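You operate a simulated robot arm through the tools that you are given. There is no shell and no other tool. Be economical: measure what you need, move in short steps, check, and stop when the job is done.

You run a simulated robot arm. Do the job below in one go: nothing can be reset, and whatever is moved stays where it is left.

TASK
Pull the orange cup cap open.
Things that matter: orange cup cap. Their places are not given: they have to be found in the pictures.

The check looks at the end state, three seconds after you hand in, the way a careful person would. Anything else that was tipped, shoved, dropped, spilled or broken makes it a failure. Lids that push on must go on centred and level and be pressed home; caps that screw on are set level and turned clockwise until they are tight.

THE ROBOT
A 6-joint arm with a two-finger parallel gripper, fixed in place. Base frame: the origin is at the foot of the arm, x ahead of it, y to its left, z up. Readings come in m, degrees, newtons and seconds.
Its first joint turns from -66.0 to 66.0 degrees. Payload 2.7 kg.
Tool frame: the origin (TCP) lies between the finger pads and is the grasp point; the fingertips stand 0.023 m ahead of it; z points along the fingers, y is the line along which they close. Largest opening 0.094 m; finger width 0.038, thickness 0.01; the body of the gripper, 0.054 by 0.096 m, starts 0.039 m behind the TCP.
Orientation is told as [roll, pitch, yaw] about the base's x, y, z axes, in that order, counted from this pose: with the fingers straight down and closing along the base's y, the tool's x points along the base's -x, its y along +y and its z along -z.

THE INTERFACE
- The arm moves only by the tool send_rows. Its argument "motion" is a list that holds one entry, the list of rows, each a list of 6 numbers: the shift along the base's x, y, z in m, then the turn, a rotation vector about the base's x, y, z in degrees. In form: [[[dx, dy, dz, rx, ry, rz], ...]]. A call has 1 to 12 rows; each row shifts and turns the commanded pose from where the row before left it. "claw" is the finger opening in m, from 0 to 0.094, set as the call begins (left out, the last holds). Each row takes 0.2 s and may step no farther than 0.05 m and 8.6 degrees from the row before; otherwise, or with a gripper value out of range, the whole call is refused. Where a pose cannot be reached the arm comes as near as it can. A force on the tool above 40 N (or 10 N above the force at the start of the call, whichever is more), or a blocked arm, ends the call early, and 0.2 s more pass. The fingers move at their own pace (about 0.045 m/s each) and stop on an object; they squeeze with about 31 N. The grip force told is the motor's: it shows also when the fingers shut on nothing. Time passes only in rows, and 0.2 s behind the last, so rows that do not move let the fingers close. It gives the time, the measured TCP pose, the force on the tool (base axes), the opening and the grip force at its end, in the units of the frame above (readings bear some noise), and new pictures: "views" is both (left out), scene, wrist or none.
- Cameras (640 x 400 px; columns grow to the right, rows downward): "scene" is fixed at [0.0721, -0.4232, 1.4223]; the picture's right is [0.84, -0.54, 0.00], its down [-0.21, -0.32, -0.93] and it looks along [0.50, 0.78, -0.38] (base axes); focal length 363 px, centre (320, 200). "wrist" rides on the gripper at [-0.039, 0, -0.044] in the tool frame; the picture's right is [0.00, -1.00, 0.00], its down [0.97, 0.00, -0.24] and it looks along [0.24, 0.00, 0.97] (tool axes); focal length 218 px, centre (320, 200).
- probe_pixels(camera, pixels): for up to 12 pixels [column, row] of the newest picture of that camera ("zoom" is the newest enlarged one), the place [x, y, z] in the base frame of the surface seen there, good to about 0.002 m. No time passes.
- inspect(camera, box): a new picture of the part [left, top, right, bottom] of that camera's present view, enlarged. No time passes.
- finish_job(): hands the job in; it is judged then, once.

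Go step by step. Measure first, check grasps and placings, and put right what went wrong. The budget is 60 turns and 120 pictures, counting those below and the enlarged ones. Unless the task says otherwise, let go and move clear before handing in, and close with one line.

The tools are called after "Request:" as a command line: name --argument value ..., lists and objects as JSON in quotes. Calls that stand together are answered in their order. send_rows: Moves the arm, as the interface text tells. Its arguments: {"type":"object","properties":{"motion":{"type":"array"},"claw":{"type":"number"},"views":{"type":"string","enum":["both","scene","wrist","none"]}},"required":["motion"]} The other tools are called the same way: probe_pixels (camera, pixels) gives the place of the surface under pixels of a picture; inspect (camera, box) takes an enlarged picture of a part of a camera's view; finish_job () hands the job in.

At the start:

```text
time: 0.0
eef_pos: [0.3929, 0.2762, 1.0486]
ee_rot: [0.1, -0.2, 0.1]
force: [-1.0, 0.3, 0.1]
grip_width: 0.0939
finger_force: 0.2
```

scene: 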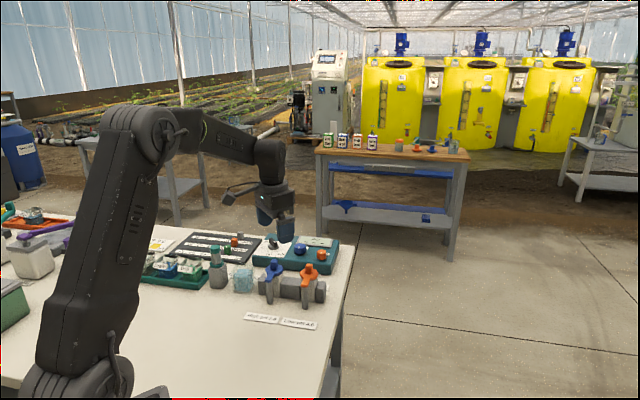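
wrist: 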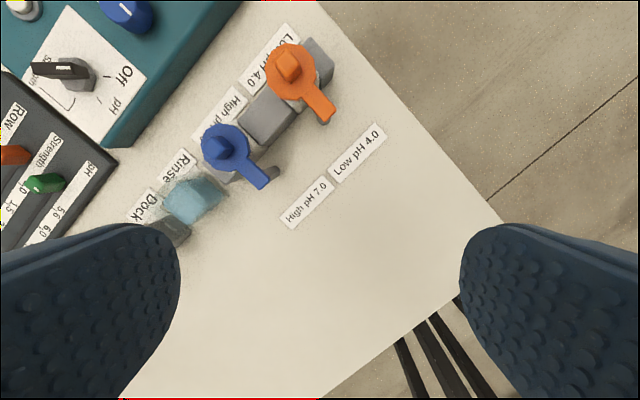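

The wrist picture shows an orange cap near (290,70) with a tab reaching to (320,110), and a blue one beside it. I'll enlarge both views to see the structure.

Request:
inspect --camera "wrist" --box '[180, 10, 400, 210]'

Request:
inspect --camera "scene" --box '[240, 235, 350, 335]'

Request:
probe_pixels --camera "wrist" --pixels '[[290, 65], [270, 80], [310, 75], [290, 92], [320, 105], [328, 120], [300, 50], [322, 60], [268, 120], [222, 145], [260, 180], [295, 150]]'

```text
2.00 times, centred on (290, 110) of wrist
```

zoom: 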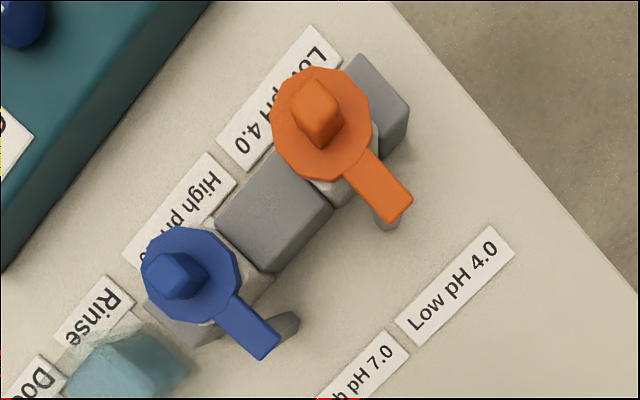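

```text
4.00 times, centred on (295, 285) of scene
```

zoom: 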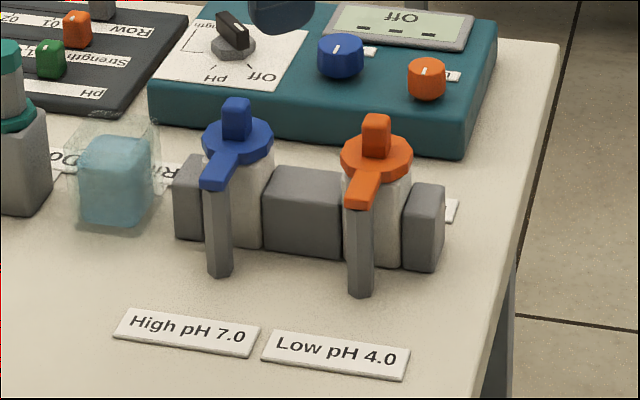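

```text
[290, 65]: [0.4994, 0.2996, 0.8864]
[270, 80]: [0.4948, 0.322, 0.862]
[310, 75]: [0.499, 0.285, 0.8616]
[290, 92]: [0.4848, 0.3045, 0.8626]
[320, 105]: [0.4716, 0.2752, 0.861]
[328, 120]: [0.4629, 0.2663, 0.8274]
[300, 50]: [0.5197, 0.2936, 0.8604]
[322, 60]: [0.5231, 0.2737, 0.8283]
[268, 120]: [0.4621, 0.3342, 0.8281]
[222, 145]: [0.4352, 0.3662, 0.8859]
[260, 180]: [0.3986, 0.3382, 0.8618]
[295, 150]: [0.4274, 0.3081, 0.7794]
```

The orange cap has a square knob on top at (290,65), with its top at z≈0.886 and the disk at z≈0.862. A strap runs from it towards a grey post at the near side. I'll hover above it with the tool yawed about 45° to line up with the row.

Request:
send_rows --motion '[[[0.018, 0.004, 0, 0, 0, 7.5], [0.018, 0.004, 0, 0, 0, 7.5], [0.018, 0.004, 0, 0, 0, 7.5], [0.018, 0.004, 0, 0, 0, 7.5], [0.018, 0.004, -0.02, 0, 0, 7.5], [0.017, 0.004, -0.03, 0, 0, 7.5], [0, 0, 0, 0, 0, 0]]]' --claw 0.07

```text
time: 1.6
eef_pos: [0.4998, 0.299, 0.9981]
ee_rot: [0.1, -0.1, 45.1]
force: [-0.2, -0.3, 0.0]
grip_width: 0.07
finger_force: 0.1
```

scene: 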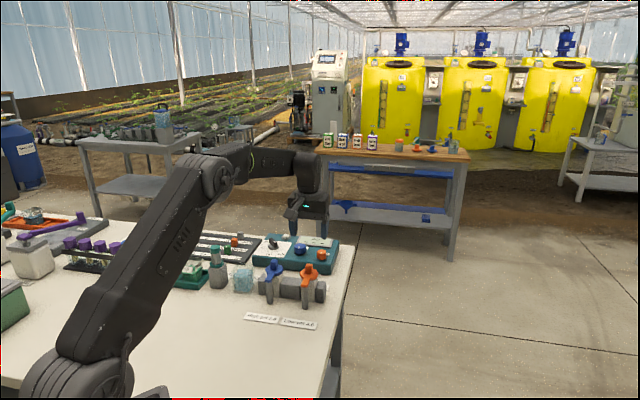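
wrist: 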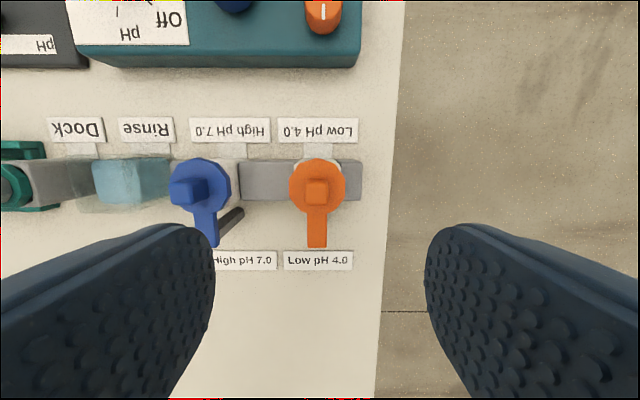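

The yaw now lines up with the row, and the knob is at about (316,190). I'll measure its edges, the strap and the post.

Request:
inspect --camera "wrist" --box '[260, 140, 380, 260]'

Request:
probe_pixels --camera "wrist" --pixels '[[308, 185], [323, 185], [308, 196], [323, 196], [316, 166], [316, 208], [293, 185], [343, 185], [317, 225], [317, 243], [309, 235], [325, 235]]'

Request:
inspect --camera "scene" --box '[285, 255, 335, 310]'

```text
3.33 times, centred on (320, 200) of wrist
```

zoom: 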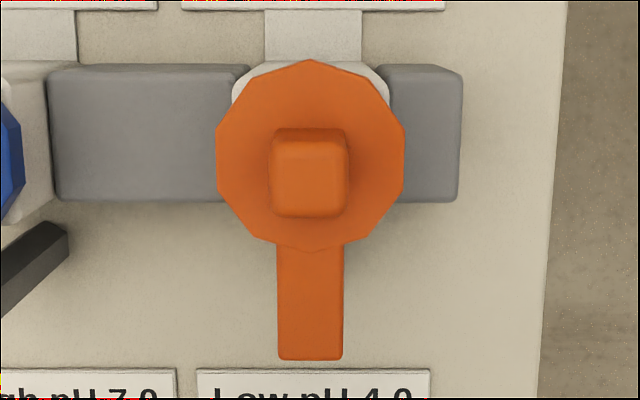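

```text
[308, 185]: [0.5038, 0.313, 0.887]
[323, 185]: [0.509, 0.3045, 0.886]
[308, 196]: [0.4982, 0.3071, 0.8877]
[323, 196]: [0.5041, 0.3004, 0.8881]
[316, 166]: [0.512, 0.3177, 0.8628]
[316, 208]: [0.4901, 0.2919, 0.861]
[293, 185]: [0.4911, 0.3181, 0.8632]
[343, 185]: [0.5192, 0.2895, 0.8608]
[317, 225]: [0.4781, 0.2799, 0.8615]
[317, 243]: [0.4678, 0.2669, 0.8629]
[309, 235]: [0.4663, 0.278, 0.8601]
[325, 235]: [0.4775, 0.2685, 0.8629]
```

```text
7.27 times, centred on (310, 282) of scene
```

zoom: 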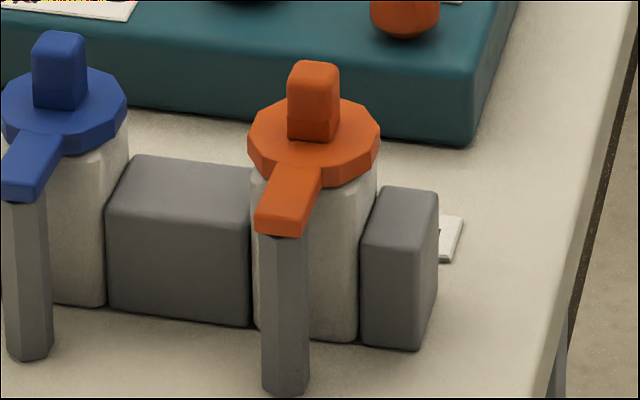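

The knob is centred at about (0.504, 0.306), 15 mm wide and 25 mm tall. The strap runs to a vertical post near (0.470, 0.270). I'll come down over the knob, keeping the fingertips just above the disk.

Request:
send_rows --motion '[[[0.004, 0.007, 0, 0, 0, 0], [0, 0, -0.04, 0, 0, 0], [0, 0, -0.04, 0, 0, 0], [0, 0, -0.02, 0, 0, 0], [0, 0, -0.009, 0, 0, 0], [0, 0, 0, 0, 0, 0]]]' --claw 0.05

```text
time: 3.0
eef_pos: [0.5048, 0.3067, 0.89]
ee_rot: [0.1, -0.2, 45.1]
force: [-0.1, 0.8, -0.5]
grip_width: 0.05
finger_force: 0.0
```

scene: 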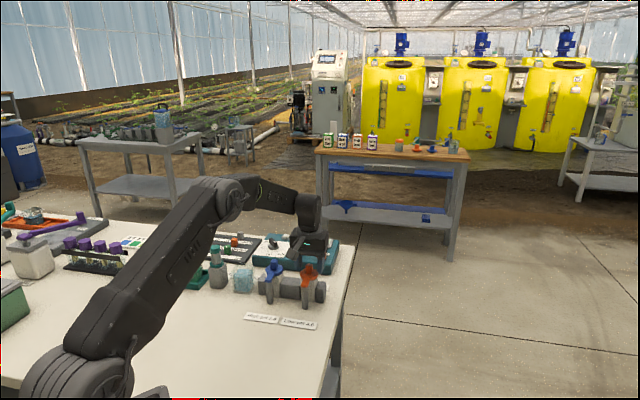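
wrist: 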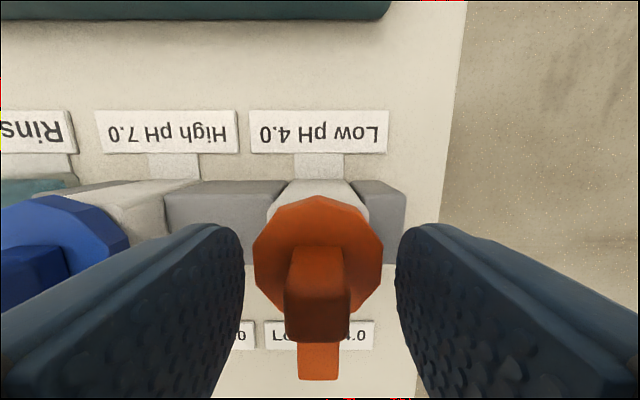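

The fingers straddle the knob evenly, so I'll close on it.

Request:
send_rows --motion '[[[0, 0, 0, 0, 0, 0], [0, 0, 0, 0, 0, 0], [0, 0, 0, 0, 0, 0], [0, 0, 0, 0, 0, 0]]]' --claw 0 --views "wrist"

```text
time: 4.0
eef_pos: [0.5047, 0.3065, 0.891]
ee_rot: [0.1, -0.2, 45.0]
force: [-4.3, 1.8, -0.9]
grip_width: 0.0175
finger_force: 44.8
```

wrist: 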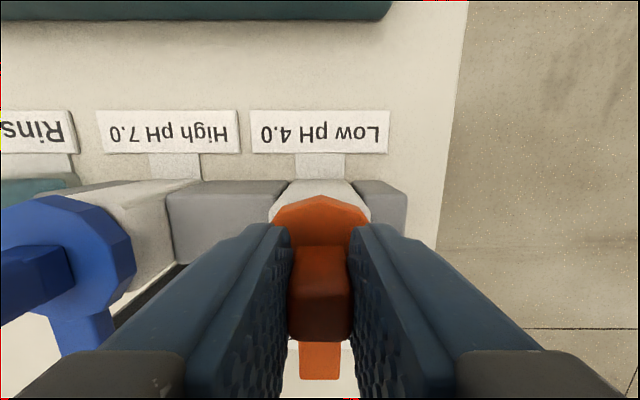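

The knob is held at 17.5 mm. I'll test which way it moves, starting with a gentle 6 mm lift.

Request:
send_rows --motion '[[[0, 0, 0.002, 0, 0, 0], [0, 0, 0.002, 0, 0, 0], [0, 0, 0.002, 0, 0, 0], [0, 0, 0, 0, 0, 0]]]'

```text
time: 4.8
eef_pos: [0.5053, 0.3068, 0.8902]
ee_rot: [0.1, 0.0, 45.0]
force: [4.5, 5.3, -5.4]
grip_width: 0.0176
finger_force: 44.9
stopped in row 4: the force on the tool passed its limit (the readings are from after the stop); the commanded pose is now the measured one
```

scene: 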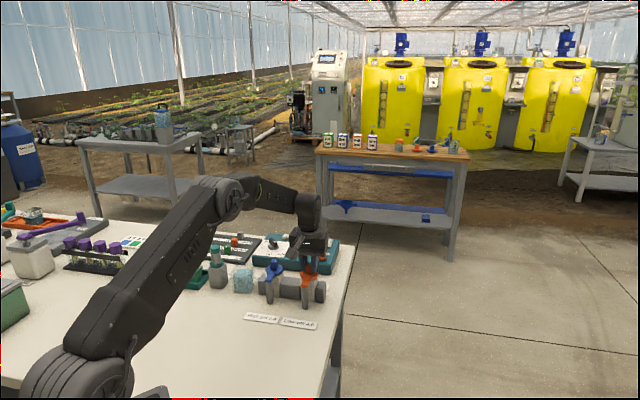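
wrist: 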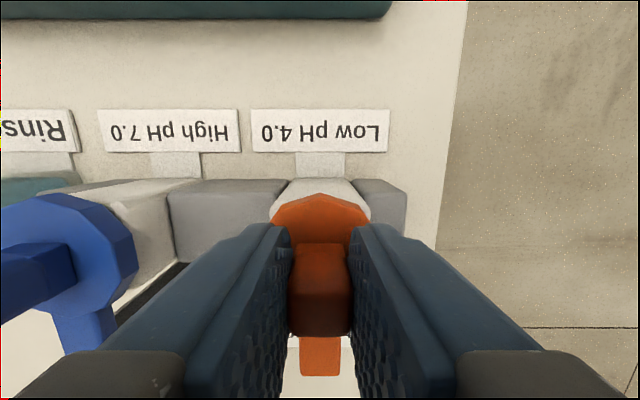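

A lift is blocked rigidly, so the cap most likely swivels about the vertical post. I'll try swinging it 8° clockwise about the post, away from the blue cap.

Request:
send_rows --motion '[[[0.0025, -0.0026, 0, 0, 0, -4], [0.0023, -0.0027, 0, 0, 0, -4], [0, 0, 0, 0, 0, 0]]]'

```text
time: 5.6
eef_pos: [0.5095, 0.3009, 0.8895]
ee_rot: [0.1, 0.0, 36.9]
force: [12.6, 10.5, -12.2]
grip_width: 0.0177
finger_force: 45.2
```

scene: 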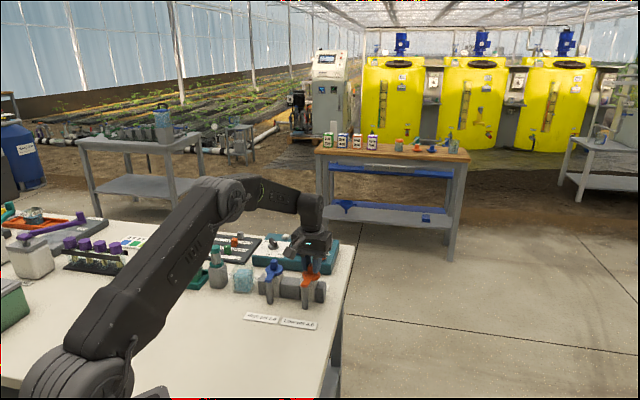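
wrist: 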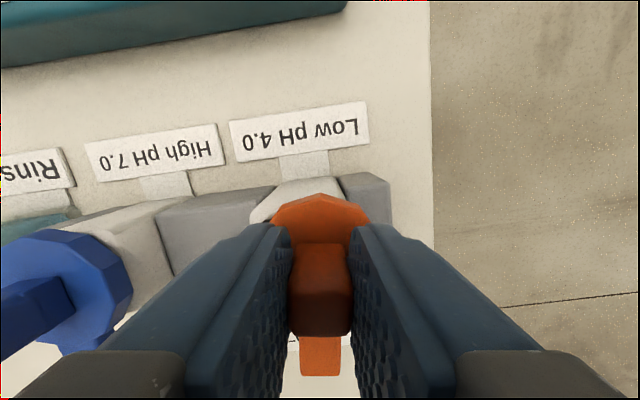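

The cap turns with the tool, so it does swivel. I'll continue the arc, easing down slightly because the tool is being pulled down.

Request:
send_rows --motion '[[[0.0028, -0.0035, -0.001, 0, 0, -5], [0.0022, -0.004, 0, 0, 0, -5], [0.0019, -0.0041, 0, 0, 0, -5], [0, 0, 0, 0, 0, 0]]]' --views "wrist"

```text
time: 6.6
eef_pos: [0.5152, 0.2897, 0.8911]
ee_rot: [0.3, 0.2, 21.8]
force: [7.0, 10.7, -0.2]
grip_width: 0.0178
finger_force: 45.2
```

wrist: 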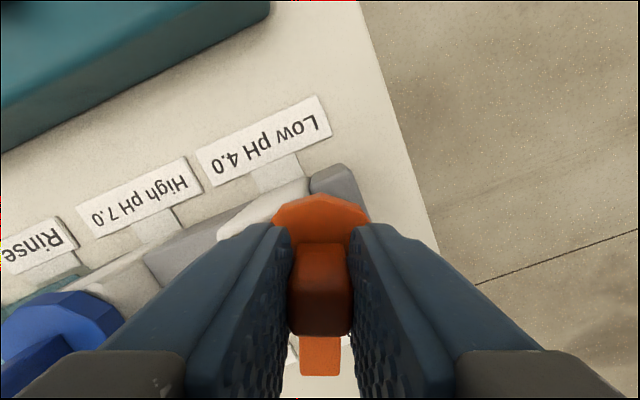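

The swing is smooth and forces stay low. I'll continue.

Request:
send_rows --motion '[[[0.0022, -0.0058, 0, 0, 0, -7], [0.0014, -0.0062, 0, 0, 0, -7], [0.0005, -0.0063, 0, 0, 0, -7], [-0.0003, -0.0063, 0, 0, 0, -7], [0, 0, 0, 0, 0, 0]]]'

```text
time: 7.8
eef_pos: [0.5203, 0.2645, 0.8906]
ee_rot: [0.1, 0.1, -6.1]
force: [-3.0, 12.8, 6.3]
grip_width: 0.0174
finger_force: 45.3
```

scene: 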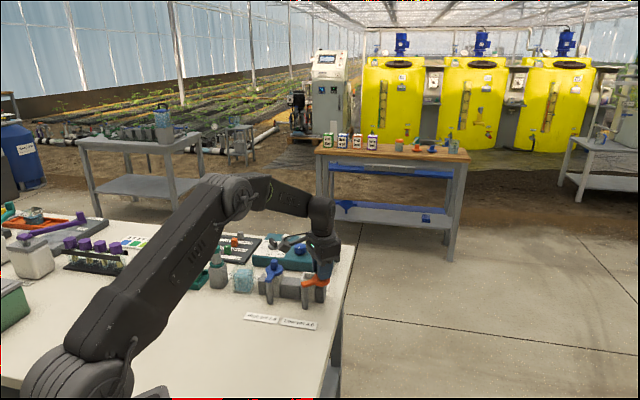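
wrist: 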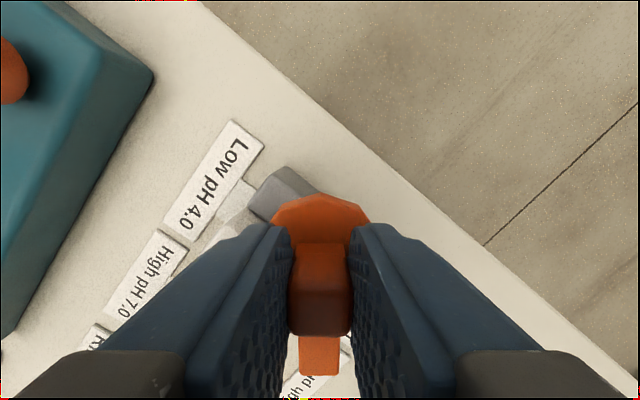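

It's now about 51° open, and the forces are fine. I'll keep going around the post.

Request:
send_rows --motion '[[[-0.001, -0.0062, 0, 0, 0, -7], [-0.0018, -0.0061, 0, 0, 0, -7], [-0.0025, -0.0058, 0, 0, 0, -7], [-0.0032, -0.0055, 0, 0, 0, -7], [-0.0039, -0.005, 0, 0, 0, -7], [0, 0, 0, 0, 0, 0]]]'

```text
time: 9.2
eef_pos: [0.5067, 0.2365, 0.8901]
ee_rot: [0.2, 0.2, -41.1]
force: [-7.2, 19.3, 9.5]
grip_width: 0.0178
finger_force: 44.6
```

scene: 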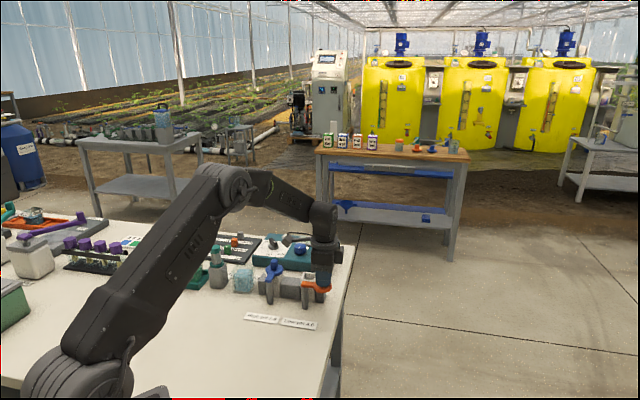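
wrist: 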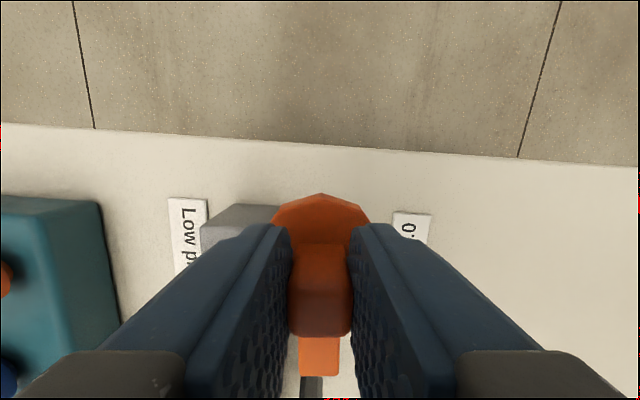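

It's about 86° open, with a mild inward force, so my radius is slightly too large. I'll go about 21° further with a small inward correction to reach a clearly open position.

Request:
send_rows --motion '[[[-0.0052, -0.004, 0, 0, 0, -7], [-0.0056, -0.0035, 0, 0, 0, -7], [-0.0055, -0.003, 0, 0, 0, -7], [0, 0, 0, 0, 0, 0]]]'

```text
time: 10.1
eef_pos: [0.4963, 0.229, 0.8904]
ee_rot: [1.3, -0.2, -60.3]
force: [12.7, 8.1, -9.3]
grip_width: 0.019
finger_force: 44.9
stopped in row 4: the force on the tool passed its limit (the readings are from after the stop); the commanded pose is now the measured one
```

scene: 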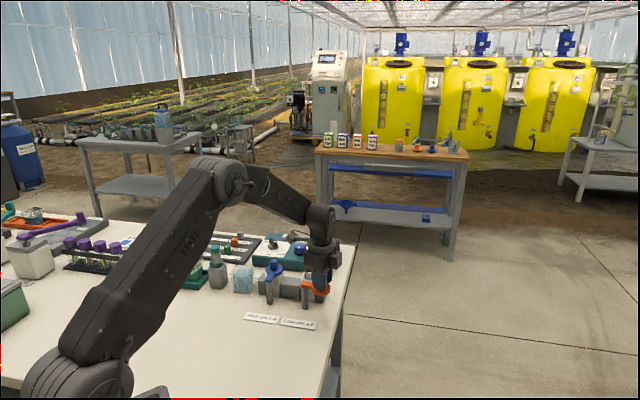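
wrist: 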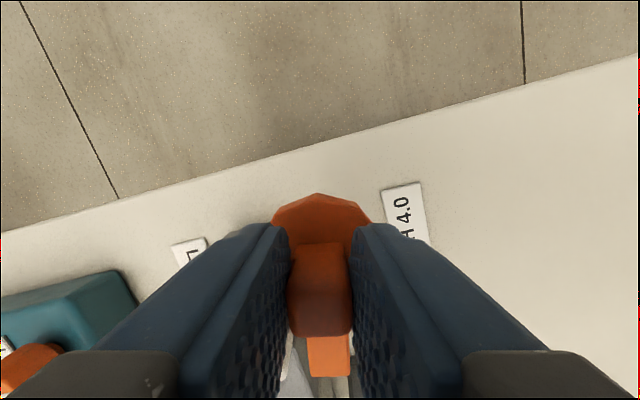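

The joint has reached its stop at about 100°, with the knob slightly rotated in the grip. The cap is fully open, so I'll release and lift clear.

Request:
send_rows --motion '[[[0, 0, 0, 0, 0, 0], [0, 0, 0, 0, 0, 0], [0, 0, 0, 0, 0, 0]]]' --claw 0.05 --views "none"

Request:
send_rows --motion '[[[0, 0, 0.03, 0, 0, 0], [0, 0, 0.04, 0, 0, 0], [0, 0, 0.04, 0, 0, 0], [-0.03, 0, 0.04, 0, 0, 0], [-0.04, 0, 0, 0, 0, 0], [0, 0, 0, 0, 0, 0]]]'

Request:
inspect --camera "scene" --box '[240, 235, 350, 335]'

```text
time: 10.8
eef_pos: [0.4956, 0.2286, 0.8921]
ee_rot: [1.0, 0.0, -60.6]
force: [0.6, 0.0, 0.5]
grip_width: 0.0499
finger_force: 0.1
```

```text
time: 12.2
eef_pos: [0.4245, 0.226, 1.0416]
ee_rot: [1.2, -0.1, -60.4]
force: [-0.2, -0.3, 0.3]
grip_width: 0.0498
finger_force: 0.1
```

scene: 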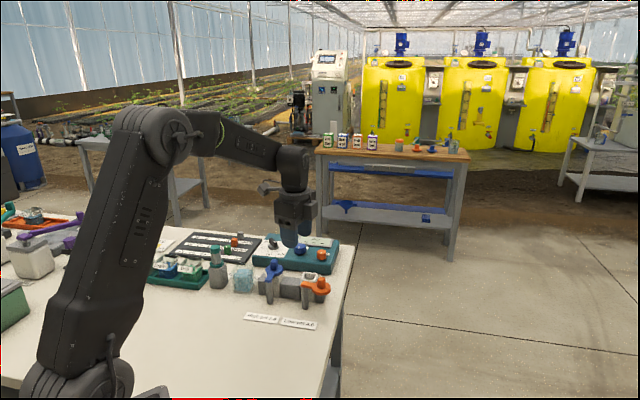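
wrist: 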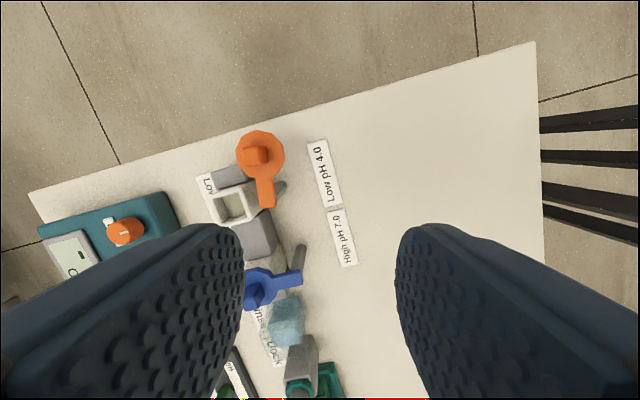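

```text
4.00 times, centred on (295, 285) of scene
```

zoom: 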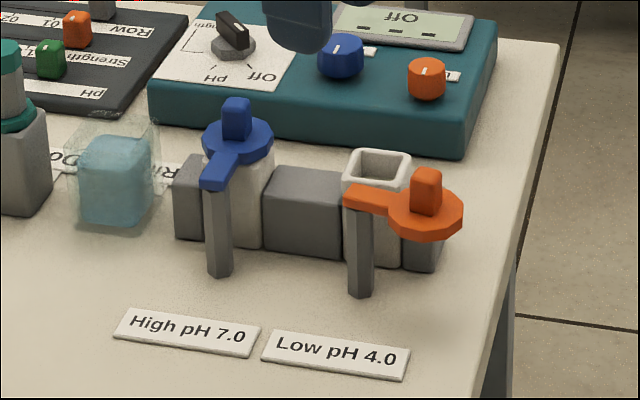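

The cup's mouth is fully uncovered at zoom (378,165), the orange cap is swung aside at (425,205), and nothing else has moved. The gripper is clear, so I'm handing in.

Request:
finish_job

```text
The job is handed in.
```

The orange cup cap is open: I swung it about 90–100° around its post until it hit the stop, then let go and moved the gripper clear, with nothing else disturbed.
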